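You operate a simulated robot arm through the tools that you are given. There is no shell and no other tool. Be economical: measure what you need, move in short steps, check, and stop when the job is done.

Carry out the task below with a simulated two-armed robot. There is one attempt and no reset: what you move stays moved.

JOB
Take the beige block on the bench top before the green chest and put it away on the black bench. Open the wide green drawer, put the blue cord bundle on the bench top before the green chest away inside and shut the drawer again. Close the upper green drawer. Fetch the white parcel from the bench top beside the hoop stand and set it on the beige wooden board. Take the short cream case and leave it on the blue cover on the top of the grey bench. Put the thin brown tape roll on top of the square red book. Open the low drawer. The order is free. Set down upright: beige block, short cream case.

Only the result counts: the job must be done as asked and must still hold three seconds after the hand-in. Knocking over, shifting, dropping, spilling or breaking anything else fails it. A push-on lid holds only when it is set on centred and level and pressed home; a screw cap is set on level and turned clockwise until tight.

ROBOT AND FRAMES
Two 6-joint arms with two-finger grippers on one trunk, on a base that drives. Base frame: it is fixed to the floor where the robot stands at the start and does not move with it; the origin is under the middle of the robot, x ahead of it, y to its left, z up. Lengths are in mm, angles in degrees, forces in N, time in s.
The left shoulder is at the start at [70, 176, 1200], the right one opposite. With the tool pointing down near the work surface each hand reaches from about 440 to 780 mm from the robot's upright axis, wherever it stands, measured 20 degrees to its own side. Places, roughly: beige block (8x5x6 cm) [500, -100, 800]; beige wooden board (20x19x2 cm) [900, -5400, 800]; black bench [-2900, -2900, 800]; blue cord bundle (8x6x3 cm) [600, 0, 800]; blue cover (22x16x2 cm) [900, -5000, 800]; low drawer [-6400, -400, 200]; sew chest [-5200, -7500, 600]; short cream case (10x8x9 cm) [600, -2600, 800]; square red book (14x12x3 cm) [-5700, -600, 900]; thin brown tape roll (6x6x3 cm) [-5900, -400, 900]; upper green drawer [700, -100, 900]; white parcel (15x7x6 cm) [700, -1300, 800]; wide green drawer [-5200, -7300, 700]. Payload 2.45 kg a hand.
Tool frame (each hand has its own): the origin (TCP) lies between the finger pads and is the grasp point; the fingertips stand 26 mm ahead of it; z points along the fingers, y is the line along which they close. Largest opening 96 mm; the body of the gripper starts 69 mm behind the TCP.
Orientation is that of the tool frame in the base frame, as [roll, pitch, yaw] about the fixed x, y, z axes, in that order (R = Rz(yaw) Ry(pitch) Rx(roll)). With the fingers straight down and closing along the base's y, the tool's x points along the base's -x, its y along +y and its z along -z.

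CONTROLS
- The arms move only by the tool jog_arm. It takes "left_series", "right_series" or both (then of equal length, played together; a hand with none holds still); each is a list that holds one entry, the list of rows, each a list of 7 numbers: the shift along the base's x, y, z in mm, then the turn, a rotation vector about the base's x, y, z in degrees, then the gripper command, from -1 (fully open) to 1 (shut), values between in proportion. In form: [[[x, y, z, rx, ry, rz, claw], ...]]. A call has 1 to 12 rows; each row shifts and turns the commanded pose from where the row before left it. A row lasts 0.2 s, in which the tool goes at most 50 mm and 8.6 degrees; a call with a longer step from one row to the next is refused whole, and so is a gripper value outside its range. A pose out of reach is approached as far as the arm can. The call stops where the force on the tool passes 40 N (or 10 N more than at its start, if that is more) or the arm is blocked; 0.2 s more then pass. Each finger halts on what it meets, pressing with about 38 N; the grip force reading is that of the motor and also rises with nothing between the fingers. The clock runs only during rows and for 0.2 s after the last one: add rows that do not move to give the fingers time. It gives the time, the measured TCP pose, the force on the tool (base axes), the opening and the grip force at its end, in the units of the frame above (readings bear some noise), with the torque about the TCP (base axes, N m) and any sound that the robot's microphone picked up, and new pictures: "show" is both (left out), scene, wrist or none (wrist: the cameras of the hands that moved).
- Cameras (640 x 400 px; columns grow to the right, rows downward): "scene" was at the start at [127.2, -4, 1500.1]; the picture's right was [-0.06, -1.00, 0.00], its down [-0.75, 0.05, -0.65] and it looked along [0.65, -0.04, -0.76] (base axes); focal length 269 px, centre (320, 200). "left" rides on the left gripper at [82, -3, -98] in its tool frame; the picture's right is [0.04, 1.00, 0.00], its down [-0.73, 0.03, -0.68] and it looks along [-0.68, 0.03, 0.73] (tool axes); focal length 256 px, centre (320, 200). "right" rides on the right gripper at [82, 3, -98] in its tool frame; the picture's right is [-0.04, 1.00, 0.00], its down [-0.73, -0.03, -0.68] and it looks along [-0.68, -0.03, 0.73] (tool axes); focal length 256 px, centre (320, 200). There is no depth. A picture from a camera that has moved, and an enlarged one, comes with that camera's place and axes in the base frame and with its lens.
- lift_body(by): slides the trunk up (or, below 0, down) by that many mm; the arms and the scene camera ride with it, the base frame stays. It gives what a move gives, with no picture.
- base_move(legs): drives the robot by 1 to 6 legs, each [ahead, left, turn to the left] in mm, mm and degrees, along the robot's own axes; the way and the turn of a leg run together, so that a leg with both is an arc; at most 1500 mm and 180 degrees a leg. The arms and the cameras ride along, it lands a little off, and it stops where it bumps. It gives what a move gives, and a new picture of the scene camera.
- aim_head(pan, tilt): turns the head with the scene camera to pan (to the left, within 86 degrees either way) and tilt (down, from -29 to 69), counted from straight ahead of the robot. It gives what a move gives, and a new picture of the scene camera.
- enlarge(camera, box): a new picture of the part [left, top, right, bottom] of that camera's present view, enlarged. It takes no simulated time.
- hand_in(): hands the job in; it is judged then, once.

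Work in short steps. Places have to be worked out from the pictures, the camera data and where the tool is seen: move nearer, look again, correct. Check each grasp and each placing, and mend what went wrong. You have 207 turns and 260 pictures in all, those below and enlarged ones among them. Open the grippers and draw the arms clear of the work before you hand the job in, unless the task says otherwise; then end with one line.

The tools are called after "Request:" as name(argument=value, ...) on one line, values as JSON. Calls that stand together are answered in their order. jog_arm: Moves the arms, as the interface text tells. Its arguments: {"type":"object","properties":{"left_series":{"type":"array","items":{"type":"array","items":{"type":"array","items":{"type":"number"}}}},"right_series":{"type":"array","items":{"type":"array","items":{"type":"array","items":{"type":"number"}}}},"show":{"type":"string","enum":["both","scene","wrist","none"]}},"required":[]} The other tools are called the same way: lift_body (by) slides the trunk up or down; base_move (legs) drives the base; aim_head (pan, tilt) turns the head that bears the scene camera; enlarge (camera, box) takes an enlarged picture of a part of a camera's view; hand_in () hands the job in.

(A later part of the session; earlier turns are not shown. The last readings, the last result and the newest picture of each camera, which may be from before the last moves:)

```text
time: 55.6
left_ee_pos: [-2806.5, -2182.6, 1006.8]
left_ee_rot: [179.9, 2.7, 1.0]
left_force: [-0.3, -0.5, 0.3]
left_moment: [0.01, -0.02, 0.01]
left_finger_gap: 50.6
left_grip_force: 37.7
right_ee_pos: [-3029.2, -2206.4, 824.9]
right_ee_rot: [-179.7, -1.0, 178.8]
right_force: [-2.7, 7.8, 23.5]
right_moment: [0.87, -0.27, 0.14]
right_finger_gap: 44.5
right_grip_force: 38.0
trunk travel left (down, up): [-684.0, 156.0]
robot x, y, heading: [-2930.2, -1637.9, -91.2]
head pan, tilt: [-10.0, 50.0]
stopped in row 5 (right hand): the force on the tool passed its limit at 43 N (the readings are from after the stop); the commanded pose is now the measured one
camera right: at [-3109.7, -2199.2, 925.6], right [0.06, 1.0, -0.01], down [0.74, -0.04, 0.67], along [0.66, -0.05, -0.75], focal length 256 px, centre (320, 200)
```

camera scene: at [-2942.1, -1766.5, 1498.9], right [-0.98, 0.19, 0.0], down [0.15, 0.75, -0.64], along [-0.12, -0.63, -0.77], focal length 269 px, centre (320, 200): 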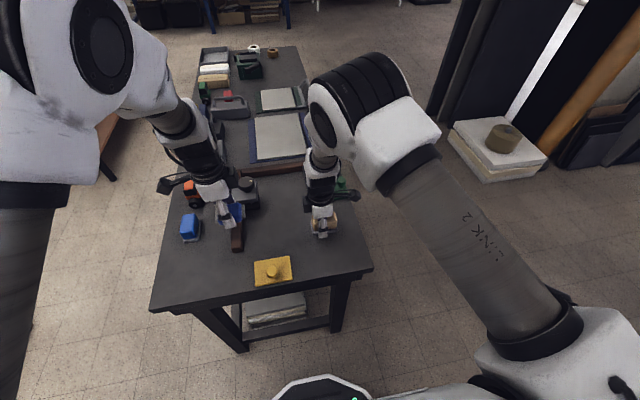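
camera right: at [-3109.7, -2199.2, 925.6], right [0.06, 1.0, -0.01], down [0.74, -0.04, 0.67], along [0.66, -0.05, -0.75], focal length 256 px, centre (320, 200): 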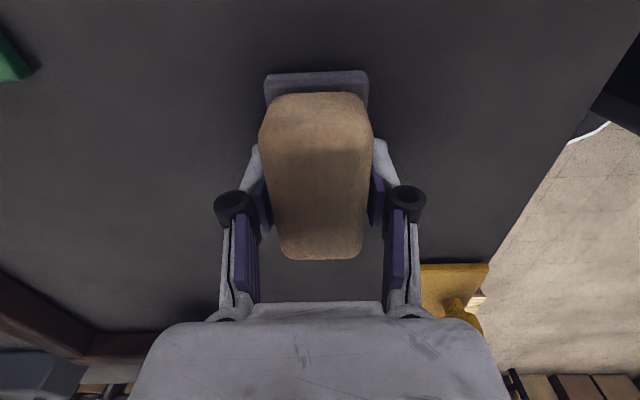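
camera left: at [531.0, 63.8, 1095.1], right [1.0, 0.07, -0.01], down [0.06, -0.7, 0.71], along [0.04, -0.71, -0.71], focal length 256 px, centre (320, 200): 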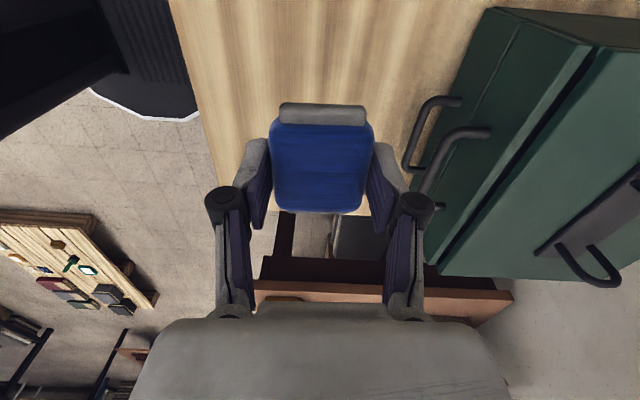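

Contact with the bench; I release and rise straight up.

Request:
jog_arm(right_series=[[[0, 0, 1, 0, 0, 0, 0], [0, 0, 0, 0, 0, 0, -0.6], [0, 0, 0, 0, 0, 0, -0.8], [0, 0, 20, 0, 0, 0, -0.8], [0, 0, 40, 0, 0, 0, -0.8], [0, 0, 50, 0, 0, 0, -1], [0, 0, 50, 0, 0, 0, -1], [-30, 40, 0, 0, 0, 0, -1], [-30, 40, 0, 0, 0, 0, -1], [-30, 40, 0, 0, 0, 0, -1]]], show="scene")

Request:
enlarge(camera="scene", box=[220, 170, 400, 290])

```text
time: 57.8
left_ee_pos: [-2805.8, -2185.3, 1004.8]
left_ee_rot: [179.9, 2.6, 1.0]
left_force: [-1.7, -0.3, -0.5]
left_moment: [-0.01, -0.01, 0.0]
left_finger_gap: 50.7
left_grip_force: 38.0
right_ee_pos: [-3121.1, -2090.7, 985.0]
right_ee_rot: [-179.6, -1.1, 179.0]
right_force: [-0.8, -0.2, -0.4]
right_moment: [-0.03, -0.04, -0.01]
right_finger_gap: 95.8
right_grip_force: 0.1
right hand out of reach, approached as far as the arm can: row 7
trunk travel left (down, up): [-684.0, 156.0]
robot x, y, heading: [-2923.3, -1641.4, -91.2]
head pan, tilt: [-10.0, 50.0]
camera scene: at [-2942.5, -1765.9, 1498.9], right [-0.98, 0.19, 0.0], down [0.15, 0.75, -0.64], along [-0.12, -0.63, -0.77], focal length 269 px, centre (320, 200)
```

scene: 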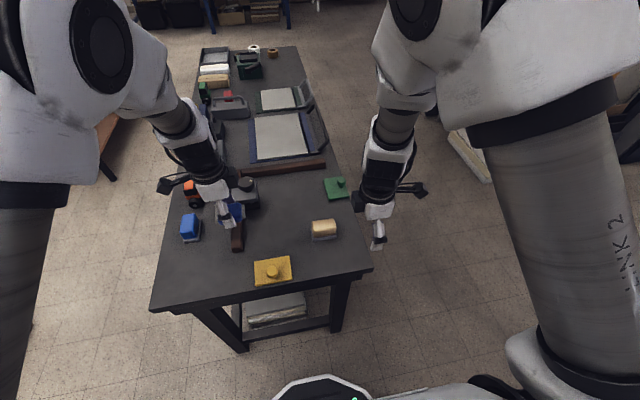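

```text
3.33 times, centred on (310, 230) of scene
camera zoom: at [-2942.5, -1765.9, 1498.9], right [-0.98, 0.19, 0.0], down [0.15, 0.75, -0.64], along [-0.12, -0.63, -0.77], focal length 896 px, centre (353, 100)
```

zoom: 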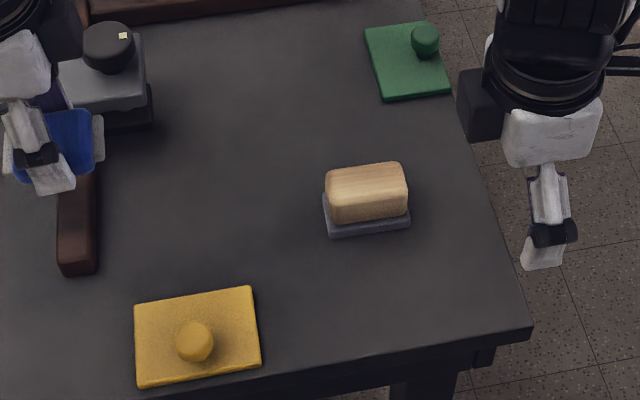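

The block stands upright on the black bench. Next I go with the bundle toward the sew chest: back out, move west of the bench, then down the aisle at x≈-3800.

Request:
base_move(legs=[[-400, 0, 1.3], [0, -880, 0], [1500, 0, 0], [1500, 0, 0]])

Request:
aim_head(pan=-25, tilt=20)

```text
time: 78.6
left_ee_pos: [-3705.2, -4800.8, 1005.3]
left_ee_rot: [-180.0, 2.5, 0.7]
left_force: [-0.5, -0.4, 0.3]
left_moment: [-0.01, -0.01, -0.02]
left_finger_gap: 50.7
left_grip_force: 38.2
right_ee_pos: [-4017.4, -4705.1, 985.1]
right_ee_rot: [-179.8, -0.9, 178.6]
right_force: [-0.3, 0.6, 0.3]
right_moment: [0.0, -0.02, 0.0]
right_finger_gap: 95.9
right_grip_force: 0.0
trunk travel left (down, up): [-684.0, 156.0]
robot x, y, heading: [-3818.5, -4253.2, -91.3]
head pan, tilt: [-10.0, 50.0]
camera scene: at [-3837.5, -4380.7, 1498.9], right [-0.98, 0.2, 0.0], down [0.15, 0.75, -0.64], along [-0.13, -0.63, -0.77], focal length 269 px, centre (320, 200)
```

scene: 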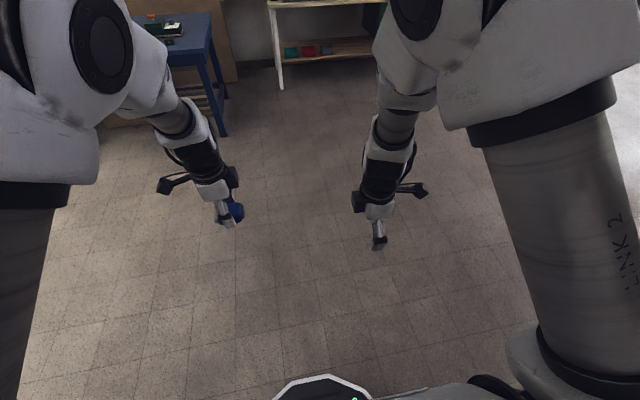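

```text
time: 79.6
left_ee_pos: [-3705.3, -4801.0, 1006.0]
left_ee_rot: [179.9, 2.5, 0.7]
left_force: [0.3, -0.8, 0.2]
left_moment: [0.0, 0.02, -0.01]
left_finger_gap: 50.6
left_grip_force: 37.7
right_ee_pos: [-4018.4, -4705.3, 983.5]
right_ee_rot: [-179.6, -1.0, 178.6]
right_force: [0.3, -0.6, -1.2]
right_moment: [-0.03, 0.01, 0.0]
right_finger_gap: 96.3
right_grip_force: 0.0
trunk travel left (down, up): [-684.0, 156.0]
robot x, y, heading: [-3819.9, -4254.3, -91.4]
head pan, tilt: [-25.0, 20.0]
camera scene: at [-3863.6, -4388.6, 1544.4], right [-0.9, 0.45, 0.0], down [0.15, 0.31, -0.94], along [-0.42, -0.84, -0.34], focal length 269 px, centre (320, 200)
```

scene: 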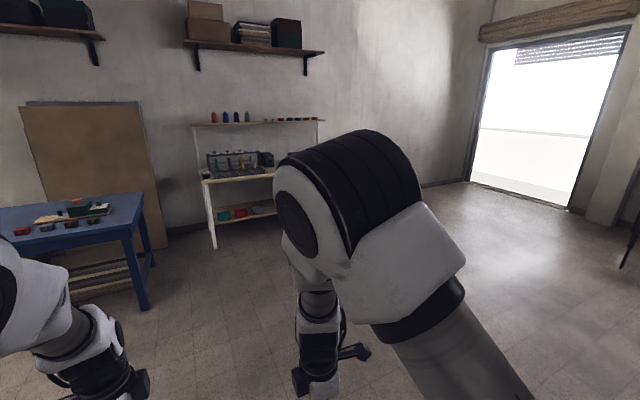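

The arm hides the sew chest; I advance along the clear floor to about [-5100,-5600] and look straight ahead.

Request:
base_move(legs=[[1300, 0, 1.4], [0, -1350, 0]])

Request:
aim_head(pan=0, tilt=30)

```text
time: 92.4
left_ee_pos: [-5051.7, -6081.7, 1005.4]
left_ee_rot: [179.9, 2.7, 3.1]
left_force: [-1.2, -0.1, -0.3]
left_moment: [-0.03, -0.02, 0.0]
left_finger_gap: 50.6
left_grip_force: 38.3
right_ee_pos: [-5368.8, -5998.8, 984.3]
right_ee_rot: [-179.7, -0.9, -179.0]
right_force: [-0.3, -0.6, 0.4]
right_moment: [-0.02, 0.04, 0.0]
right_finger_gap: 96.1
right_grip_force: 0.0
trunk travel left (down, up): [-684.0, 156.0]
robot x, y, heading: [-5192.1, -5539.9, -89.1]
head pan, tilt: [-25.0, 20.0]
camera scene: at [-5228.1, -5676.9, 1544.5], right [-0.91, 0.41, 0.0], down [0.14, 0.31, -0.94], along [-0.38, -0.86, -0.34], focal length 269 px, centre (320, 200)
```

scene: 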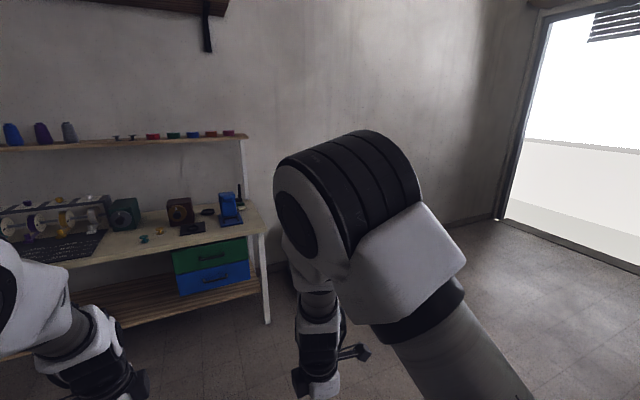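

```text
time: 93.3
left_ee_pos: [-5050.9, -6081.6, 1006.2]
left_ee_rot: [180.0, 2.6, 3.1]
left_force: [-1.1, 0.4, 0.0]
left_moment: [-0.03, -0.02, 0.01]
left_finger_gap: 50.7
left_grip_force: 38.0
right_ee_pos: [-5369.7, -5998.7, 983.4]
right_ee_rot: [-179.8, -0.8, -179.0]
right_force: [-0.9, 1.5, -0.4]
right_moment: [-0.02, -0.01, 0.01]
right_finger_gap: 96.0
right_grip_force: 0.1
trunk travel left (down, up): [-684.0, 156.0]
robot x, y, heading: [-5189.6, -5542.7, -89.1]
head pan, tilt: [0.0, 30.0]
camera scene: at [-5188.8, -5682.3, 1528.4], right [-1.0, -0.02, 0.0], down [-0.01, 0.5, -0.87], along [0.01, -0.87, -0.5], focal length 269 px, centre (320, 200)
```

scene: 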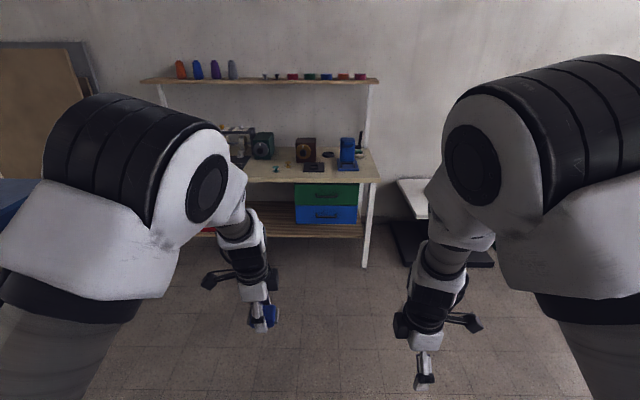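

The green drawer sits under the white table's top, above a blue drawer. I zoom in on it.

Request:
enlarge(camera="scene", box=[260, 120, 400, 270])

```text
2.67 times, centred on (330, 195) of scene
camera zoom: at [-5188.8, -5682.3, 1528.4], right [-1.0, -0.02, 0.0], down [-0.01, 0.5, -0.87], along [0.01, -0.87, -0.5], focal length 717 px, centre (293, 213)
```

zoom: 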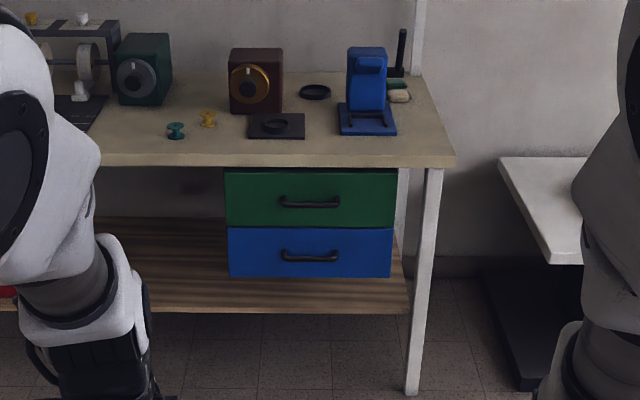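

The green drawer front spans about x -5420…-5000, z 583…743, handle near [-5213,-7235,655]. I drive nearer with the right hand's lane on the handle and then lower the trunk.

Request:
base_move(legs=[[780, 130, -0.9]])

Request:
lift_body(by=-300)

Request:
jog_arm(right_series=[[[0, 0, 0, -8.2, 0, 0, -1], [0, 0, 0, -8.2, 0, 0, -1], [0, 0, 0, -8.2, 0, 0, -1], [0, 0, 0, -8.2, 0, 0, -1], [0, 0, 0, -8.2, 0, 0, -1], [0, 0, 0, -8.2, 0, 0, -1], [0, 0, 0, -8.2, 0, 0, -1], [0, 0, 0, -8.2, 0, 0, -1], [0, 0, 0, -8.2, 0, 0, -1], [0, 0, 0, -8.2, 0, 0, -1], [0, 0, 0, -8, 0, 0, -1]]])

```text
time: 97.5
left_ee_pos: [-4936.3, -6859.7, 1005.9]
left_ee_rot: [180.0, 2.6, 1.5]
left_force: [-0.3, -0.6, -1.0]
left_moment: [0.01, 0.01, -0.02]
left_finger_gap: 50.7
left_grip_force: 38.4
right_ee_pos: [-5252.8, -6768.1, 983.6]
right_ee_rot: [-179.6, -0.9, 179.4]
right_force: [0.2, 0.4, 0.0]
right_moment: [-0.03, 0.0, 0.01]
right_finger_gap: 96.2
right_grip_force: 0.0
trunk travel left (down, up): [-684.0, 156.0]
robot x, y, heading: [-5063.7, -6316.0, -90.6]
head pan, tilt: [0.0, 30.0]
camera scene: at [-5062.1, -6456.1, 1528.5], right [-1.0, 0.01, 0.0], down [0.01, 0.5, -0.87], along [-0.01, -0.87, -0.5], focal length 269 px, centre (320, 200)
```

scene: 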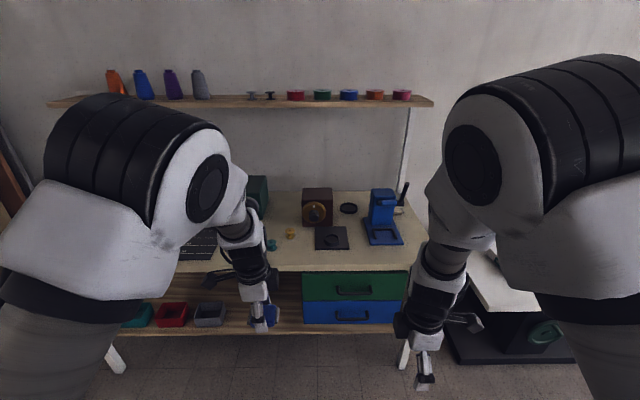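

```text
time: 100.5
left_ee_pos: [-4936.8, -6859.5, 705.6]
left_ee_rot: [180.0, 2.6, 1.5]
left_force: [-0.2, -0.4, -0.2]
left_moment: [-0.03, 0.01, -0.02]
left_finger_gap: 50.6
left_grip_force: 38.0
right_ee_pos: [-5251.3, -6767.3, 683.6]
right_ee_rot: [-179.6, -0.9, 179.4]
right_force: [0.8, 0.1, 1.0]
right_moment: [-0.03, 0.01, 0.01]
right_finger_gap: 95.8
right_grip_force: 0.1
trunk travel left (down, up): [-384.0, 456.0]
robot x, y, heading: [-5058.8, -6315.1, -90.6]
head pan, tilt: [0.0, 30.0]
```

```text
time: 102.9
left_ee_pos: [-4936.5, -6858.8, 704.2]
left_ee_rot: [-180.0, 2.7, 1.6]
left_force: [1.4, 0.1, 0.2]
left_moment: [0.02, 0.01, 0.01]
left_finger_gap: 51.0
left_grip_force: 37.7
right_ee_pos: [-5222.5, -6902.8, 918.6]
right_ee_rot: [-131.6, 2.4, 178.1]
right_force: [-0.2, -0.3, -0.2]
right_moment: [0.0, 0.0, 0.0]
right_finger_gap: 95.9
right_grip_force: 0.0
right hand out of reach, approached as far as the arm can: row 2, 3, 4, 5, 6, 7, 8, 9, 10, 11
trunk travel left (down, up): [-384.0, 456.0]
robot x, y, heading: [-5059.8, -6314.9, -90.6]
head pan, tilt: [0.0, 30.0]
camera scene: at [-5072.2, -6456.6, 1232.6], right [-0.99, 0.12, 0.0], down [0.06, 0.46, -0.89], along [-0.11, -0.88, -0.46], focal length 269 px, centre (320, 200)
camera right: at [-5304.4, -6824.6, 979.2], right [0.1, 0.66, -0.74], down [0.73, 0.46, 0.5], along [0.68, -0.59, -0.44], focal length 256 px, centre (320, 200)
```

scene: 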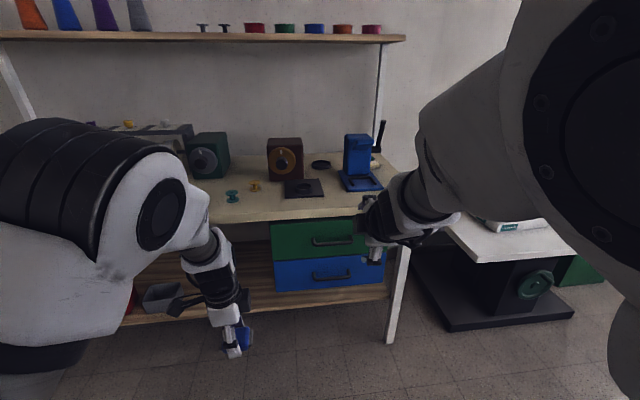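
right: 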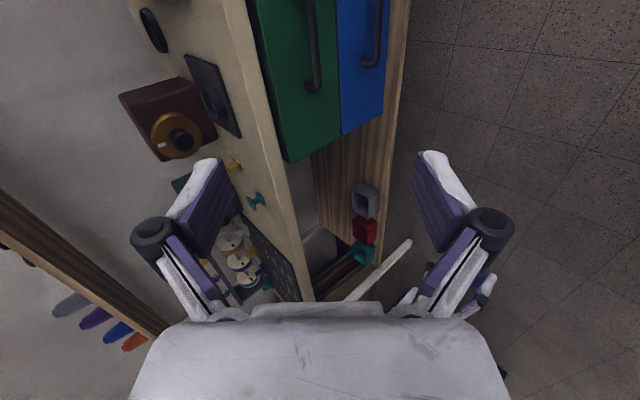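

The wrist tipped only 48° here. I lower the trunk further so the forearm is more level, then continue the turn.

Request:
lift_body(by=-230)

Request:
jog_arm(right_series=[[[0, 0, 0, -8.2, 0, 0, -1], [0, 0, 0, -8.2, 0, 0, -1], [0, 0, 0, -8.2, 0, 0, -1], [0, 0, 0, -8.2, 0, 0, -1], [0, 0, 0, -8, 0, 0, -1], [0, 0, 0, 0, 0, 0, -1]]])

```text
time: 105.3
left_ee_pos: [-4935.9, -6860.4, 475.8]
left_ee_rot: [180.0, 2.6, 1.4]
left_force: [1.4, 0.3, -0.4]
left_moment: [0.0, 0.03, 0.02]
left_finger_gap: 50.7
left_grip_force: 38.1
right_ee_pos: [-5223.1, -6903.6, 691.6]
right_ee_rot: [-131.3, 2.5, 178.1]
right_force: [-0.8, -0.1, -0.2]
right_moment: [-0.03, 0.01, 0.0]
right_finger_gap: 95.9
right_grip_force: 0.1
trunk travel left (down, up): [-154.0, 686.0]
robot x, y, heading: [-5060.1, -6320.7, -90.5]
head pan, tilt: [0.0, 30.0]
```

```text
time: 106.7
left_ee_pos: [-4935.8, -6858.9, 474.9]
left_ee_rot: [180.0, 2.6, 1.5]
left_force: [-0.1, -0.2, -0.4]
left_moment: [-0.03, -0.02, -0.01]
left_finger_gap: 50.9
left_grip_force: 38.3
right_ee_pos: [-5218.9, -6919.3, 714.6]
right_ee_rot: [-128.0, 2.5, 177.9]
right_force: [-0.6, 0.0, 0.5]
right_moment: [-0.01, -0.03, -0.01]
right_finger_gap: 96.0
right_grip_force: 0.0
right hand out of reach, approached as far as the arm can: row 1, 2, 3, 4, 5
trunk travel left (down, up): [-154.0, 686.0]
robot x, y, heading: [-5060.1, -6316.8, -90.8]
head pan, tilt: [0.0, 30.0]
camera scene: at [-5076.4, -6455.9, 1002.7], right [-0.99, 0.17, 0.0], down [0.08, 0.45, -0.89], along [-0.15, -0.88, -0.46], focal length 269 px, centre (320, 200)
camera right: at [-5299.3, -6836.7, 769.8], right [0.1, 0.61, -0.78], down [0.73, 0.49, 0.47], along [0.67, -0.62, -0.4], focal length 256 px, centre (320, 200)
```

scene: 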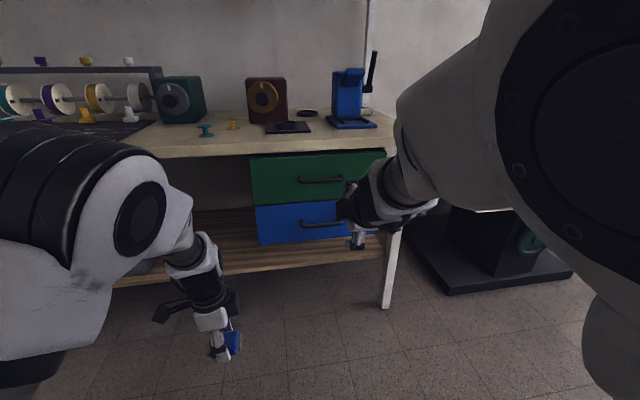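
right: 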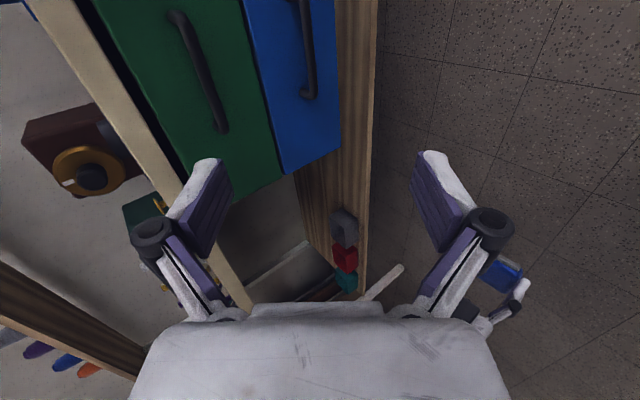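

The limit seems to be folding: the wrist needs room behind the tool. I reach further forward while turning.

Request:
jog_arm(right_series=[[[0, -30, 0, -6, 0, 0, -1], [0, -30, 0, -6, 0, 0, -1], [0, -30, -10, -6, 0, 0, -1], [0, -30, -10, -6, 0, 0, -1], [0, -30, -10, -6, 0, 0, -1], [0, 0, -10, -6, 0, 0, -1], [0, 0, -10, 0, 0, 0, -1]]])

```text
time: 108.5
left_ee_pos: [-4935.7, -6859.4, 475.1]
left_ee_rot: [179.9, 2.5, 1.6]
left_force: [-0.1, -0.1, -0.4]
left_moment: [0.01, -0.03, 0.05]
left_finger_gap: 50.7
left_grip_force: 38.0
right_ee_pos: [-5228.4, -7033.3, 805.1]
right_ee_rot: [-98.8, 3.5, 171.1]
right_force: [0.7, 0.6, 0.3]
right_moment: [-0.01, -0.02, 0.02]
right_finger_gap: 96.0
right_grip_force: 0.1
right hand out of reach, approached as far as the arm can: row 1, 2, 3, 4, 7
trunk travel left (down, up): [-154.0, 686.0]
robot x, y, heading: [-5055.6, -6317.3, -90.8]
head pan, tilt: [0.0, 30.0]
stopped in row 7 (right hand): the arm was blocked; the commanded pose is now the measured one
camera scene: at [-5062.3, -6456.2, 998.4], right [-1.0, 0.01, 0.0], down [0.01, 0.5, -0.87], along [-0.01, -0.87, -0.5], focal length 269 px, centre (320, 200)
camera right: at [-5292.7, -6923.3, 812.1], right [0.12, 0.14, -0.98], down [0.82, 0.55, 0.18], along [0.56, -0.83, -0.04], focal length 256 px, centre (320, 200)
```

scene: 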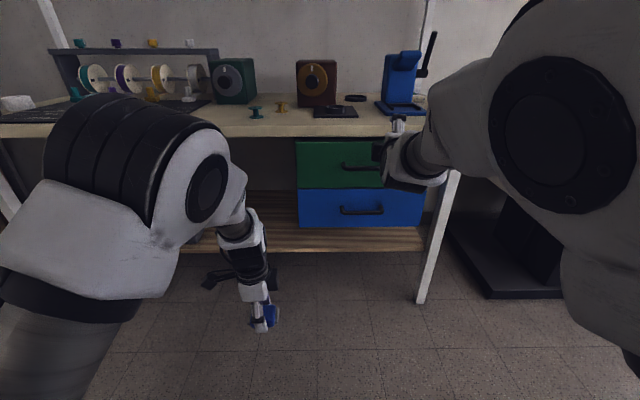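
right: 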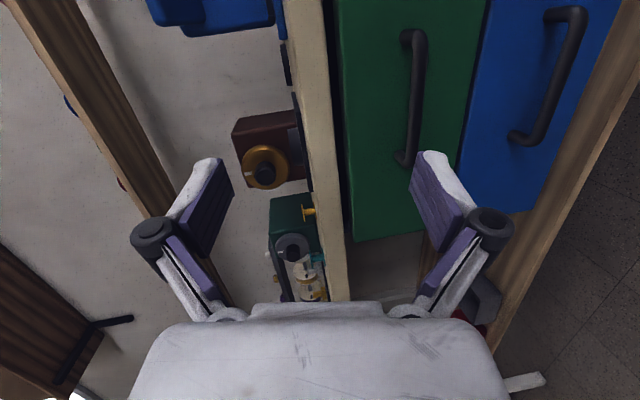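

The tool is now nearly level. Triangulated handle: about [-5199,-7253,660]. I lower the trunk 145 mm and shift the base left 29 and ahead 140.

Request:
lift_body(by=-145)

Request:
base_move(legs=[[140, 29, 0]])

Request:
enlarge(camera="right", box=[0, 0, 640, 400])

```text
time: 110.2
left_ee_pos: [-4935.3, -6859.1, 330.4]
left_ee_rot: [-180.0, 2.6, 1.5]
left_force: [-0.5, -0.2, -0.4]
left_moment: [-0.02, 0.01, 0.01]
left_finger_gap: 50.7
left_grip_force: 38.1
right_ee_pos: [-5226.8, -7032.6, 659.9]
right_ee_rot: [-98.8, 3.4, 171.2]
right_force: [0.5, -0.6, 0.4]
right_moment: [0.0, 0.02, 0.01]
right_finger_gap: 96.0
right_grip_force: 0.1
trunk travel left (down, up): [-9.0, 831.0]
robot x, y, heading: [-5059.5, -6315.9, -90.7]
head pan, tilt: [0.0, 30.0]
```

```text
time: 111.6
left_ee_pos: [-4908.2, -7001.5, 329.6]
left_ee_rot: [179.9, 2.7, 1.5]
left_force: [0.2, 1.4, -0.5]
left_moment: [0.0, 0.0, 0.0]
left_finger_gap: 50.9
left_grip_force: 38.7
right_ee_pos: [-5198.6, -7175.0, 659.5]
right_ee_rot: [-98.8, 3.4, 171.0]
right_force: [-0.3, 0.4, 0.9]
right_moment: [-0.01, 0.03, 0.01]
right_finger_gap: 96.1
right_grip_force: 0.1
trunk travel left (down, up): [-9.0, 831.0]
robot x, y, heading: [-5029.7, -6463.5, -90.7]
head pan, tilt: [0.0, 30.0]
camera scene: at [-5034.0, -6598.1, 853.4], right [-1.0, 0.01, 0.0], down [0.01, 0.5, -0.87], along [-0.01, -0.87, -0.5], focal length 269 px, centre (320, 200)
```

scene: 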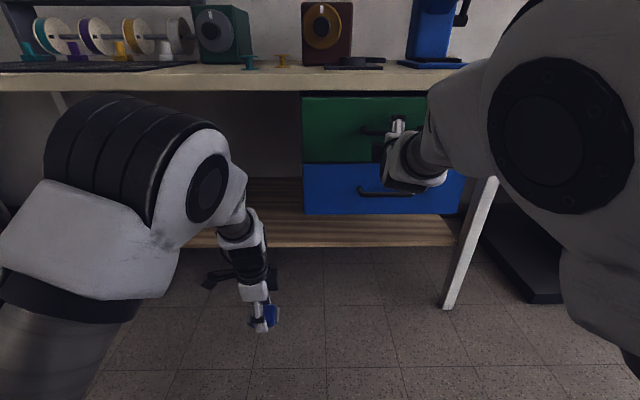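

```text
1.00 times, centred on (320, 200) of right (not enlarged: the box is as wide or as high as the picture)
camera zoom: at [-5263.9, -7065.5, 666.7], right [0.12, 0.14, -0.98], down [0.82, 0.55, 0.18], along [0.56, -0.83, -0.04], focal length 256 px, centre (320, 200)
```

zoom: 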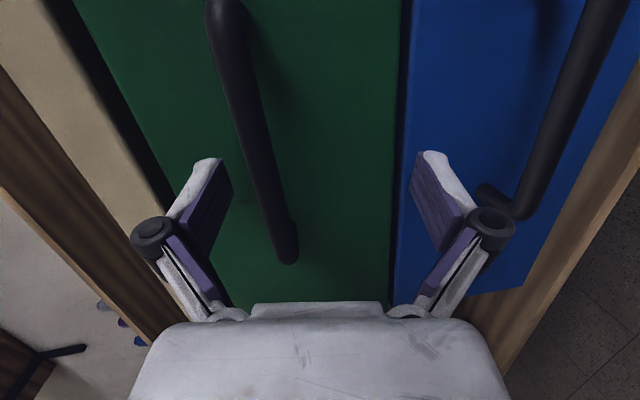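

The bar appears about 20–25 mm above the tool axis. I raise the trunk 23 mm and advance 50.

Request:
lift_body(by=23)

Request:
base_move(legs=[[45, 0, 0]])

Request:
enlarge(camera="right", box=[0, 0, 640, 400])

```text
time: 112.2
left_ee_pos: [-4907.3, -7001.7, 354.1]
left_ee_rot: [-180.0, 2.6, 1.6]
left_force: [0.5, -0.6, -0.2]
left_moment: [-0.06, 0.0, -0.02]
left_finger_gap: 50.6
left_grip_force: 37.8
right_ee_pos: [-5198.5, -7175.5, 681.6]
right_ee_rot: [-98.8, 3.5, 171.1]
right_force: [-0.9, 0.6, -0.8]
right_moment: [-0.01, -0.01, -0.03]
right_finger_gap: 96.1
right_grip_force: 0.0
trunk travel left (down, up): [-32.0, 808.0]
robot x, y, heading: [-5032.0, -6462.4, -90.3]
head pan, tilt: [0.0, 30.0]
```

```text
time: 113.1
left_ee_pos: [-4907.6, -7027.8, 351.8]
left_ee_rot: [-179.9, 2.7, 1.5]
left_force: [-0.4, 0.0, 0.1]
left_moment: [0.0, -0.02, 0.04]
left_finger_gap: 50.4
left_grip_force: 38.0
right_ee_pos: [-5199.8, -7201.6, 688.4]
right_ee_rot: [-98.0, 3.7, 171.0]
right_force: [3.5, 7.9, 2.4]
right_moment: [-0.4, 0.14, 0.11]
right_finger_gap: 97.0
right_grip_force: 0.0
trunk travel left (down, up): [-32.0, 808.0]
robot x, y, heading: [-5028.8, -6484.4, -90.7]
head pan, tilt: [0.0, 30.0]
stopped in leg 1: the force on the tool passed its limit at 92 N (the readings are from after the stop); the commanded pose is now the measured one
camera scene: at [-5034.0, -6625.3, 876.5], right [-1.0, 0.01, 0.0], down [0.01, 0.5, -0.87], along [-0.01, -0.87, -0.5], focal length 269 px, centre (320, 200)
```

scene: 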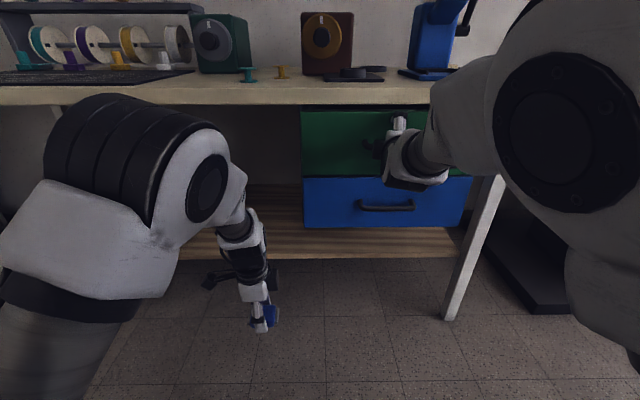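

```text
1.00 times, centred on (320, 200) of right (not enlarged: the box is as wide or as high as the picture)
camera zoom: at [-5265.4, -7092.0, 694.0], right [0.13, 0.12, -0.98], down [0.82, 0.55, 0.17], along [0.56, -0.83, -0.03], focal length 256 px, centre (320, 200)
```

zoom: 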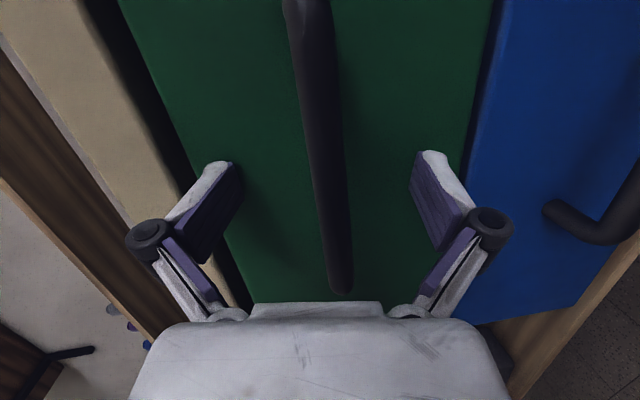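

The fingertips touched the drawer front and the bar now lies between the fingers. I close on it.

Request:
jog_arm(right_series=[[[0, 2, 0, 0, 0, 0, -1], [0, 0, 0, 0, 0, 0, 0.3], [0, 0, 0, 0, 0, 0, 1], [0, 0, 0, 0, 0, 0, 1], [0, 0, 0, 0, 0, 0, 1]]], show="wrist")

```text
time: 113.9
left_ee_pos: [-4908.2, -7025.9, 354.2]
left_ee_rot: [179.6, 2.7, 1.5]
left_force: [-0.3, 0.0, 1.5]
left_moment: [-0.06, -0.05, -0.01]
left_finger_gap: 50.8
left_grip_force: 38.2
right_ee_pos: [-5201.9, -7191.7, 685.1]
right_ee_rot: [-99.0, 3.6, 170.8]
right_force: [15.1, 69.6, -26.5]
right_moment: [0.38, 1.2, 0.82]
right_finger_gap: 19.1
right_grip_force: 37.5
trunk travel left (down, up): [-32.0, 808.0]
robot x, y, heading: [-5030.5, -6486.4, -90.6]
head pan, tilt: [0.0, 30.0]
stopped in row 3 (right hand): the force on the tool passed its limit at 69 N (the readings are from after the stop); the commanded pose is now the measured one
camera right: at [-5267.0, -7082.3, 692.4], right [0.12, 0.14, -0.98], down [0.82, 0.54, 0.18], along [0.56, -0.83, -0.05], focal length 256 px, centre (320, 200)
```

right: 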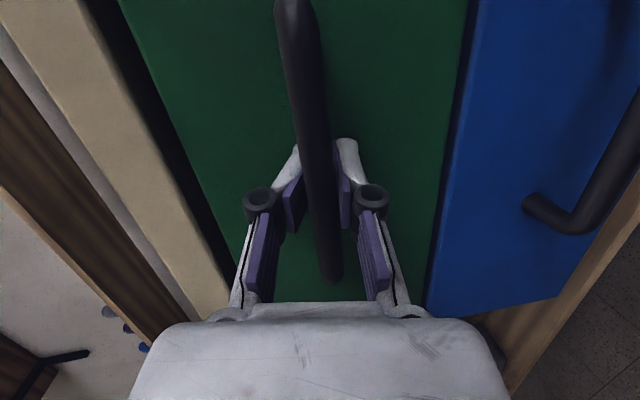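

The fingers extend a bit when closing and press on the front. I back off a few mm while closing fully.

Request:
jog_arm(right_series=[[[0, 3, 0, 0, 0, 0, 1], [0, 2, 0, 0, 0, 0, 1], [0, 0, 0, 0, 0, 0, 1]]], show="wrist")

```text
time: 114.1
left_ee_pos: [-4907.7, -7026.6, 355.2]
left_ee_rot: [179.8, 2.7, 1.5]
left_force: [0.7, 0.5, -0.8]
left_moment: [0.01, -0.03, 0.01]
left_finger_gap: 50.9
left_grip_force: 38.0
right_ee_pos: [-5202.2, -7191.8, 683.3]
right_ee_rot: [-99.1, 3.4, 170.7]
right_force: [9.4, 38.8, -0.5]
right_moment: [-0.56, 0.97, 0.18]
right_finger_gap: 18.7
right_grip_force: 41.5
trunk travel left (down, up): [-32.0, 808.0]
robot x, y, heading: [-5027.9, -6486.6, -90.8]
head pan, tilt: [0.0, 30.0]
stopped in row 1 (right hand): the force on the tool passed its limit at 91 N (the readings are from after the stop); the commanded pose is now the measured one
camera right: at [-5267.0, -7082.3, 692.5], right [0.12, 0.14, -0.98], down [0.82, 0.54, 0.18], along [0.56, -0.83, -0.05], focal length 256 px, centre (320, 200)
```

right: 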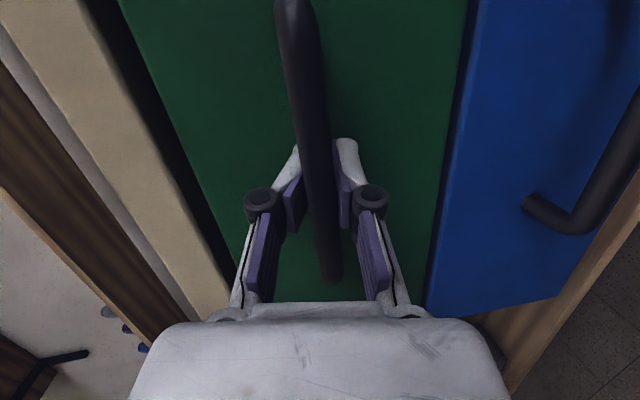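

The bar is gripped (18.7 mm). I pull the drawer by driving the base back.

Request:
base_move(legs=[[-100, 0, 0]])

```text
time: 115.3
left_ee_pos: [-4907.9, -6926.3, 354.2]
left_ee_rot: [180.0, 2.5, 1.6]
left_force: [-0.8, 0.3, 0.3]
left_moment: [-0.01, 0.01, 0.0]
left_finger_gap: 50.8
left_grip_force: 38.2
right_ee_pos: [-5201.2, -7093.9, 684.5]
right_ee_rot: [-98.9, 3.8, 170.7]
right_force: [-16.0, -1.4, 24.1]
right_moment: [0.11, 0.99, 0.51]
right_finger_gap: 18.0
right_grip_force: 40.7
trunk travel left (down, up): [-32.0, 808.0]
robot x, y, heading: [-5030.2, -6383.6, -90.4]
head pan, tilt: [0.0, 30.0]
camera scene: at [-5033.6, -6521.5, 877.0], right [-1.0, 0.01, 0.0], down [0.01, 0.5, -0.87], along [-0.01, -0.87, -0.5], focal length 269 px, centre (320, 200)
```

scene: 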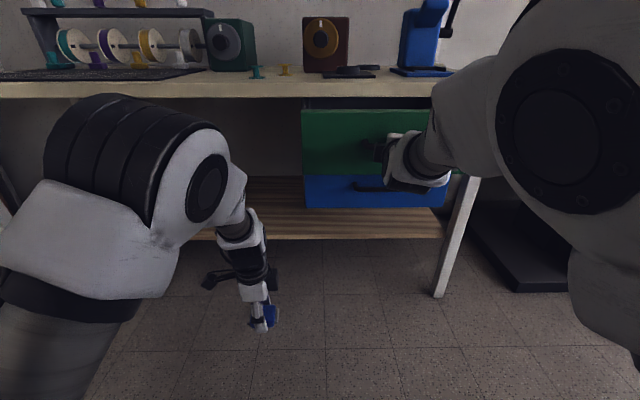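

The drawer is coming out smoothly (100 mm). I pull it another 120 mm.

Request:
base_move(legs=[[-60, 0, 0], [-60, 0, 0]])

```text
time: 116.8
left_ee_pos: [-4906.5, -6807.3, 354.5]
left_ee_rot: [179.9, 2.6, 1.5]
left_force: [0.0, -1.0, -1.3]
left_moment: [0.01, -0.01, 0.0]
left_finger_gap: 50.7
left_grip_force: 38.2
right_ee_pos: [-5201.4, -6974.6, 684.3]
right_ee_rot: [-98.9, 3.7, 170.6]
right_force: [-16.4, -0.9, 17.5]
right_moment: [0.02, 0.98, 0.57]
right_finger_gap: 17.9
right_grip_force: 41.2
trunk travel left (down, up): [-32.0, 808.0]
robot x, y, heading: [-5027.8, -6261.1, -90.8]
head pan, tilt: [0.0, 30.0]
camera scene: at [-5032.5, -6403.4, 876.8], right [-1.0, 0.01, 0.0], down [0.01, 0.5, -0.87], along [-0.01, -0.87, -0.5], focal length 269 px, centre (320, 200)
```

scene: 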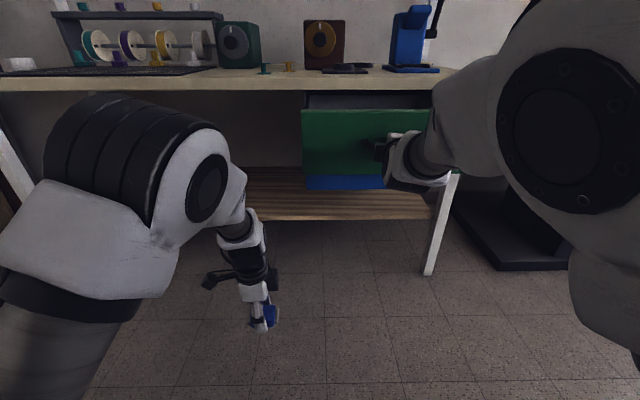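

The drawer is open 220 mm. I release the handle and back the base off.

Request:
jog_arm(right_series=[[[0, 0, 0, 0, 0, 0, 0.3], [0, 0, 0, 0, 0, 0, -0.5], [0, 0, 0, 0, 0, 0, -1], [0, 0, 0, 0, 0, 0, -1]]], show="none")

Request:
base_move(legs=[[-200, 0, 0]])

Request:
lift_body(by=500)

Request:
jog_arm(right_series=[[[0, 20, 0, 8, 0, 0, -1], [0, 20, 0, 8, 0, 0, -1], [0, 20, 0, 8, 0, 0, -1], [0, 30, -10, 8, 0, 0, -1], [0, 30, -10, 8, 0, 0, -1], [0, 30, -10, 8, 0, 0, -1], [0, 30, -10, 8, 0, 0, -1], [0, 30, -10, 8, 0, 0, -1], [0, 30, -10, 8, 0, 0, -1], [0, 0, 0, 8, 0, 0, -1], [0, 0, 0, 8, 0, 0, -1]]], show="none")

Request:
aim_head(pan=0, tilt=40)

```text
time: 117.8
left_ee_pos: [-4906.7, -6807.8, 353.4]
left_ee_rot: [-180.0, 2.7, 1.4]
left_force: [0.0, -0.1, 0.1]
left_moment: [-0.01, 0.01, 0.01]
left_finger_gap: 50.7
left_grip_force: 37.8
right_ee_pos: [-5201.7, -6976.4, 681.9]
right_ee_rot: [-98.9, 3.7, 170.6]
right_force: [0.2, -0.8, -1.3]
right_moment: [0.0, 0.03, -0.01]
right_finger_gap: 95.8
right_grip_force: 0.0
trunk travel left (down, up): [-32.0, 808.0]
robot x, y, heading: [-5029.7, -6261.9, -90.8]
head pan, tilt: [0.0, 30.0]
```

```text
time: 119.4
left_ee_pos: [-4902.6, -6609.4, 353.9]
left_ee_rot: [-180.0, 2.7, 1.5]
left_force: [0.2, -0.2, -0.6]
left_moment: [-0.01, 0.0, 0.02]
left_finger_gap: 50.5
left_grip_force: 37.7
right_ee_pos: [-5196.1, -6777.9, 683.1]
right_ee_rot: [-99.1, 3.6, 170.8]
right_force: [0.4, 0.6, 0.5]
right_moment: [0.05, -0.02, 0.0]
right_finger_gap: 96.1
right_grip_force: 0.1
trunk travel left (down, up): [-32.0, 808.0]
robot x, y, heading: [-5027.2, -6068.3, -90.4]
head pan, tilt: [0.0, 30.0]
camera scene: at [-5028.9, -6206.5, 876.4], right [-1.0, 0.01, 0.0], down [0.01, 0.5, -0.87], along [-0.01, -0.87, -0.5], focal length 269 px, centre (320, 200)
```

scene: 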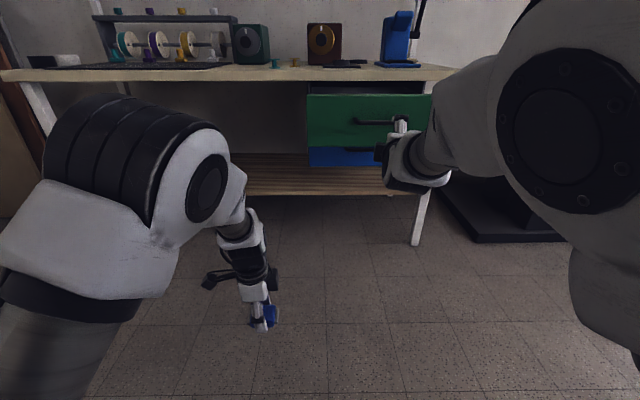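

```text
refused: 500 is not a number from -400 to 400
```

```text
time: 121.8
left_ee_pos: [-4901.4, -6608.7, 353.5]
left_ee_rot: [-180.0, 2.6, 1.6]
left_force: [-0.3, 0.3, -0.3]
left_moment: [-0.05, -0.05, -0.01]
left_finger_gap: 50.7
left_grip_force: 37.6
right_ee_pos: [-5184.2, -6603.2, 600.9]
right_ee_rot: [-173.9, -3.2, 175.1]
right_force: [-0.4, -0.7, -0.4]
right_moment: [0.01, -0.02, 0.0]
right_finger_gap: 96.1
right_grip_force: 0.1
right hand out of reach, approached as far as the arm can: row 2, 3, 4, 5, 6, 7, 8, 9
trunk travel left (down, up): [-32.0, 808.0]
robot x, y, heading: [-5026.5, -6065.9, -90.8]
head pan, tilt: [0.0, 30.0]
```

```text
time: 122.5
left_ee_pos: [-4903.7, -6609.6, 352.5]
left_ee_rot: [180.0, 2.7, 1.6]
left_force: [-0.2, 0.4, 0.2]
left_moment: [-0.03, 0.01, -0.01]
left_finger_gap: 50.6
left_grip_force: 38.4
right_ee_pos: [-5185.1, -6603.9, 601.7]
right_ee_rot: [-173.7, -3.1, 175.1]
right_force: [0.4, 0.3, 1.2]
right_moment: [0.01, 0.06, 0.02]
right_finger_gap: 96.0
right_grip_force: 0.1
trunk travel left (down, up): [-32.0, 808.0]
robot x, y, heading: [-5027.1, -6065.8, -90.7]
head pan, tilt: [0.0, 40.0]
camera scene: at [-5028.8, -6201.0, 861.1], right [-1.0, 0.01, 0.0], down [0.01, 0.64, -0.77], along [-0.01, -0.77, -0.64], focal length 269 px, centre (320, 200)
```

scene: 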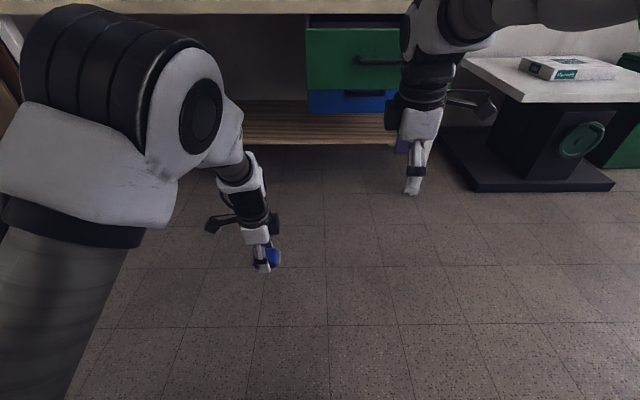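

The right hand is folded back. I raise the trunk 500 in two goes and slide the base right and forward toward the drawer.

Request:
lift_body(by=400)

Request:
lift_body(by=130)

Request:
base_move(legs=[[350, -220, 0.8]])

Request:
aim_head(pan=0, tilt=50)

```text
time: 126.3
left_ee_pos: [-4902.5, -6609.0, 753.1]
left_ee_rot: [180.0, 2.7, 1.5]
left_force: [0.5, -0.3, -0.1]
left_moment: [0.05, -0.01, -0.02]
left_finger_gap: 50.9
left_grip_force: 37.6
right_ee_pos: [-5184.5, -6603.3, 1001.6]
right_ee_rot: [-173.7, -3.1, 175.2]
right_force: [0.4, 0.2, -0.8]
right_moment: [-0.05, 0.04, 0.03]
right_finger_gap: 95.7
right_grip_force: 0.0
trunk travel left (down, up): [-432.0, 408.0]
robot x, y, heading: [-5023.3, -6065.9, -90.8]
head pan, tilt: [0.0, 40.0]
```

```text
time: 127.9
left_ee_pos: [-4903.3, -6610.0, 883.4]
left_ee_rot: [-180.0, 2.6, 1.6]
left_force: [-0.4, -0.4, -0.4]
left_moment: [-0.03, 0.01, 0.02]
left_finger_gap: 51.0
left_grip_force: 38.3
right_ee_pos: [-5184.2, -6603.0, 1131.1]
right_ee_rot: [-173.7, -3.1, 175.2]
right_force: [-0.3, -0.8, 0.2]
right_moment: [0.0, -0.02, -0.01]
right_finger_gap: 95.8
right_grip_force: 0.1
trunk travel left (down, up): [-562.0, 278.0]
robot x, y, heading: [-5024.8, -6067.7, -90.8]
head pan, tilt: [0.0, 40.0]
```

```text
time: 130.4
left_ee_pos: [-5111.0, -6947.1, 883.3]
left_ee_rot: [-180.0, 2.8, 2.8]
left_force: [-0.5, 0.3, 0.0]
left_moment: [0.03, -0.02, 0.02]
left_finger_gap: 50.8
left_grip_force: 37.8
right_ee_pos: [-5392.4, -6950.1, 1131.0]
right_ee_rot: [-173.7, -3.1, 176.5]
right_force: [0.5, -0.6, -0.9]
right_moment: [0.03, -0.04, 0.04]
right_finger_gap: 95.9
right_grip_force: 0.1
trunk travel left (down, up): [-562.0, 278.0]
robot x, y, heading: [-5247.3, -6408.6, -89.5]
head pan, tilt: [0.0, 40.0]
camera scene: at [-5247.0, -6542.8, 1391.1], right [-1.0, -0.01, 0.0], down [-0.01, 0.64, -0.77], along [0.01, -0.77, -0.64], focal length 269 px, centre (320, 200)
```

scene: 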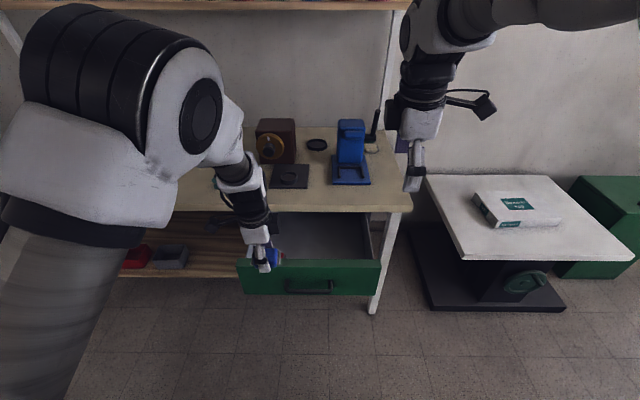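

```text
time: 131.2
left_ee_pos: [-5111.4, -6947.1, 882.1]
left_ee_rot: [-180.0, 2.7, 2.8]
left_force: [0.5, -0.9, -0.1]
left_moment: [0.02, -0.01, 0.0]
left_finger_gap: 51.0
left_grip_force: 38.1
right_ee_pos: [-5392.8, -6949.9, 1131.1]
right_ee_rot: [-173.7, -3.2, 176.5]
right_force: [0.2, 0.0, -0.6]
right_moment: [0.02, 0.0, 0.01]
right_finger_gap: 96.4
right_grip_force: 0.1
trunk travel left (down, up): [-562.0, 278.0]
robot x, y, heading: [-5249.8, -6406.0, -89.1]
head pan, tilt: [0.0, 50.0]
camera scene: at [-5247.1, -6534.9, 1376.9], right [-1.0, -0.01, 0.0], down [-0.01, 0.77, -0.64], along [0.01, -0.64, -0.77], focal length 269 px, centre (320, 200)
```

scene: 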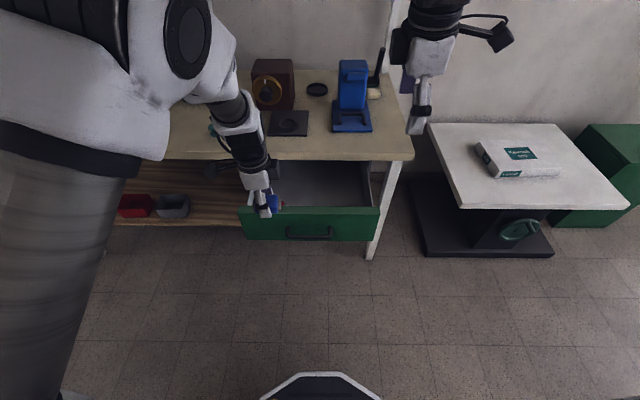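

The drawer is open and visible. I zoom to see its interior.

Request:
enlarge(camera="scene", box=[200, 140, 420, 270])

Request:
enlarge(camera="left", box=[0, 0, 640, 400])

```text
2.91 times, centred on (310, 205) of scene
camera zoom: at [-5247.1, -6534.9, 1376.9], right [-1.0, -0.01, 0.0], down [-0.01, 0.77, -0.64], along [0.01, -0.64, -0.77], focal length 782 px, centre (349, 186)
```

zoom: 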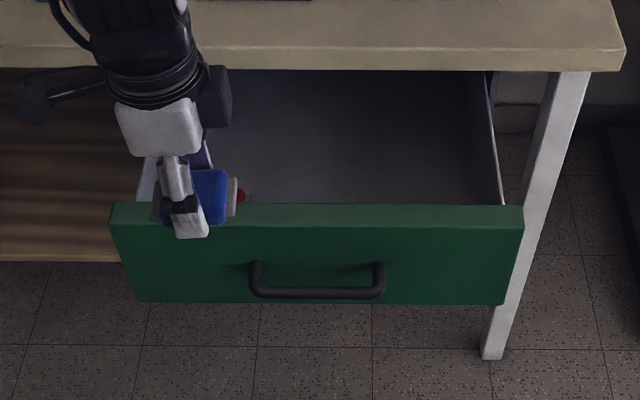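

```text
1.00 times, centred on (320, 200) of left (not enlarged: the box is as wide or as high as the picture)
camera zoom: at [-5026.0, -6940.2, 976.8], right [0.09, -1.0, 0.0], down [-0.7, -0.07, 0.71], along [-0.71, -0.06, -0.7], focal length 256 px, centre (320, 200)
```

zoom: 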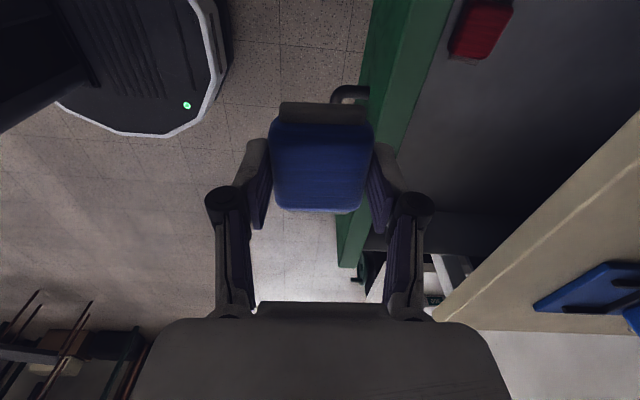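

A red item lies at the drawer's left end (x≈-5085). I'll put the bundle at about [-5220,-7100]; shift base 153 ahead and 109 right.

Request:
base_move(legs=[[153, -107, -0.6]])

Request:
enlarge(camera="left", box=[0, 0, 640, 400])

```text
time: 132.7
left_ee_pos: [-5224.6, -7097.7, 883.9]
left_ee_rot: [-179.9, 2.7, 2.0]
left_force: [0.4, -0.2, -0.2]
left_moment: [0.02, 0.0, -0.02]
left_finger_gap: 50.8
left_grip_force: 38.8
right_ee_pos: [-5508.5, -7093.7, 1131.2]
right_ee_rot: [-173.7, -3.1, 175.6]
right_force: [0.3, -0.9, 0.5]
right_moment: [0.03, -0.03, 0.02]
right_finger_gap: 95.9
right_grip_force: 0.0
trunk travel left (down, up): [-562.0, 278.0]
robot x, y, heading: [-5351.2, -6555.8, -90.2]
head pan, tilt: [0.0, 50.0]
camera scene: at [-5355.4, -6682.9, 1376.9], right [-1.0, 0.0, 0.0], down [0.0, 0.77, -0.64], along [0.0, -0.64, -0.77], focal length 269 px, centre (320, 200)
```

scene: 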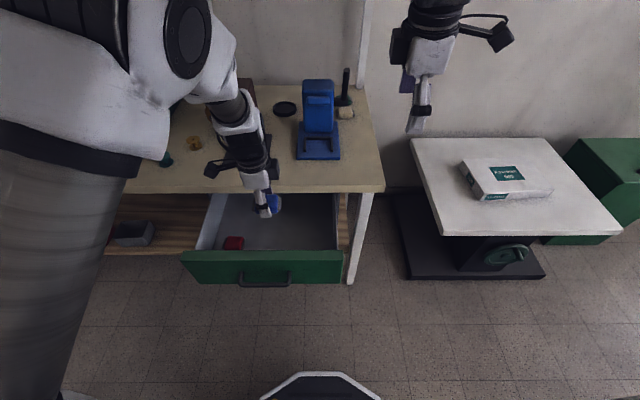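

```text
1.00 times, centred on (320, 200) of left (not enlarged: the box is as wide or as high as the picture)
camera zoom: at [-5140.9, -7091.8, 976.9], right [0.07, -1.0, 0.0], down [-0.7, -0.05, 0.71], along [-0.71, -0.05, -0.7], focal length 256 px, centre (320, 200)
```

zoom: 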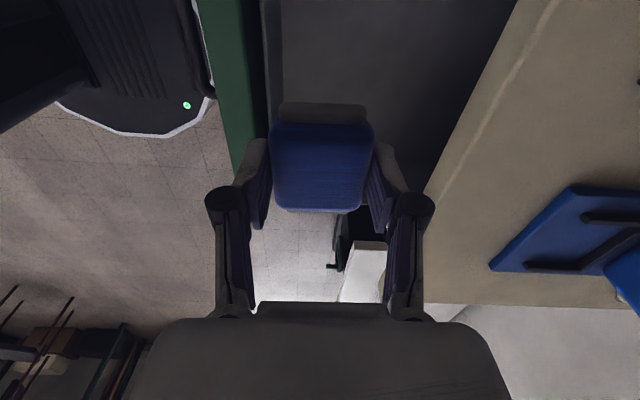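

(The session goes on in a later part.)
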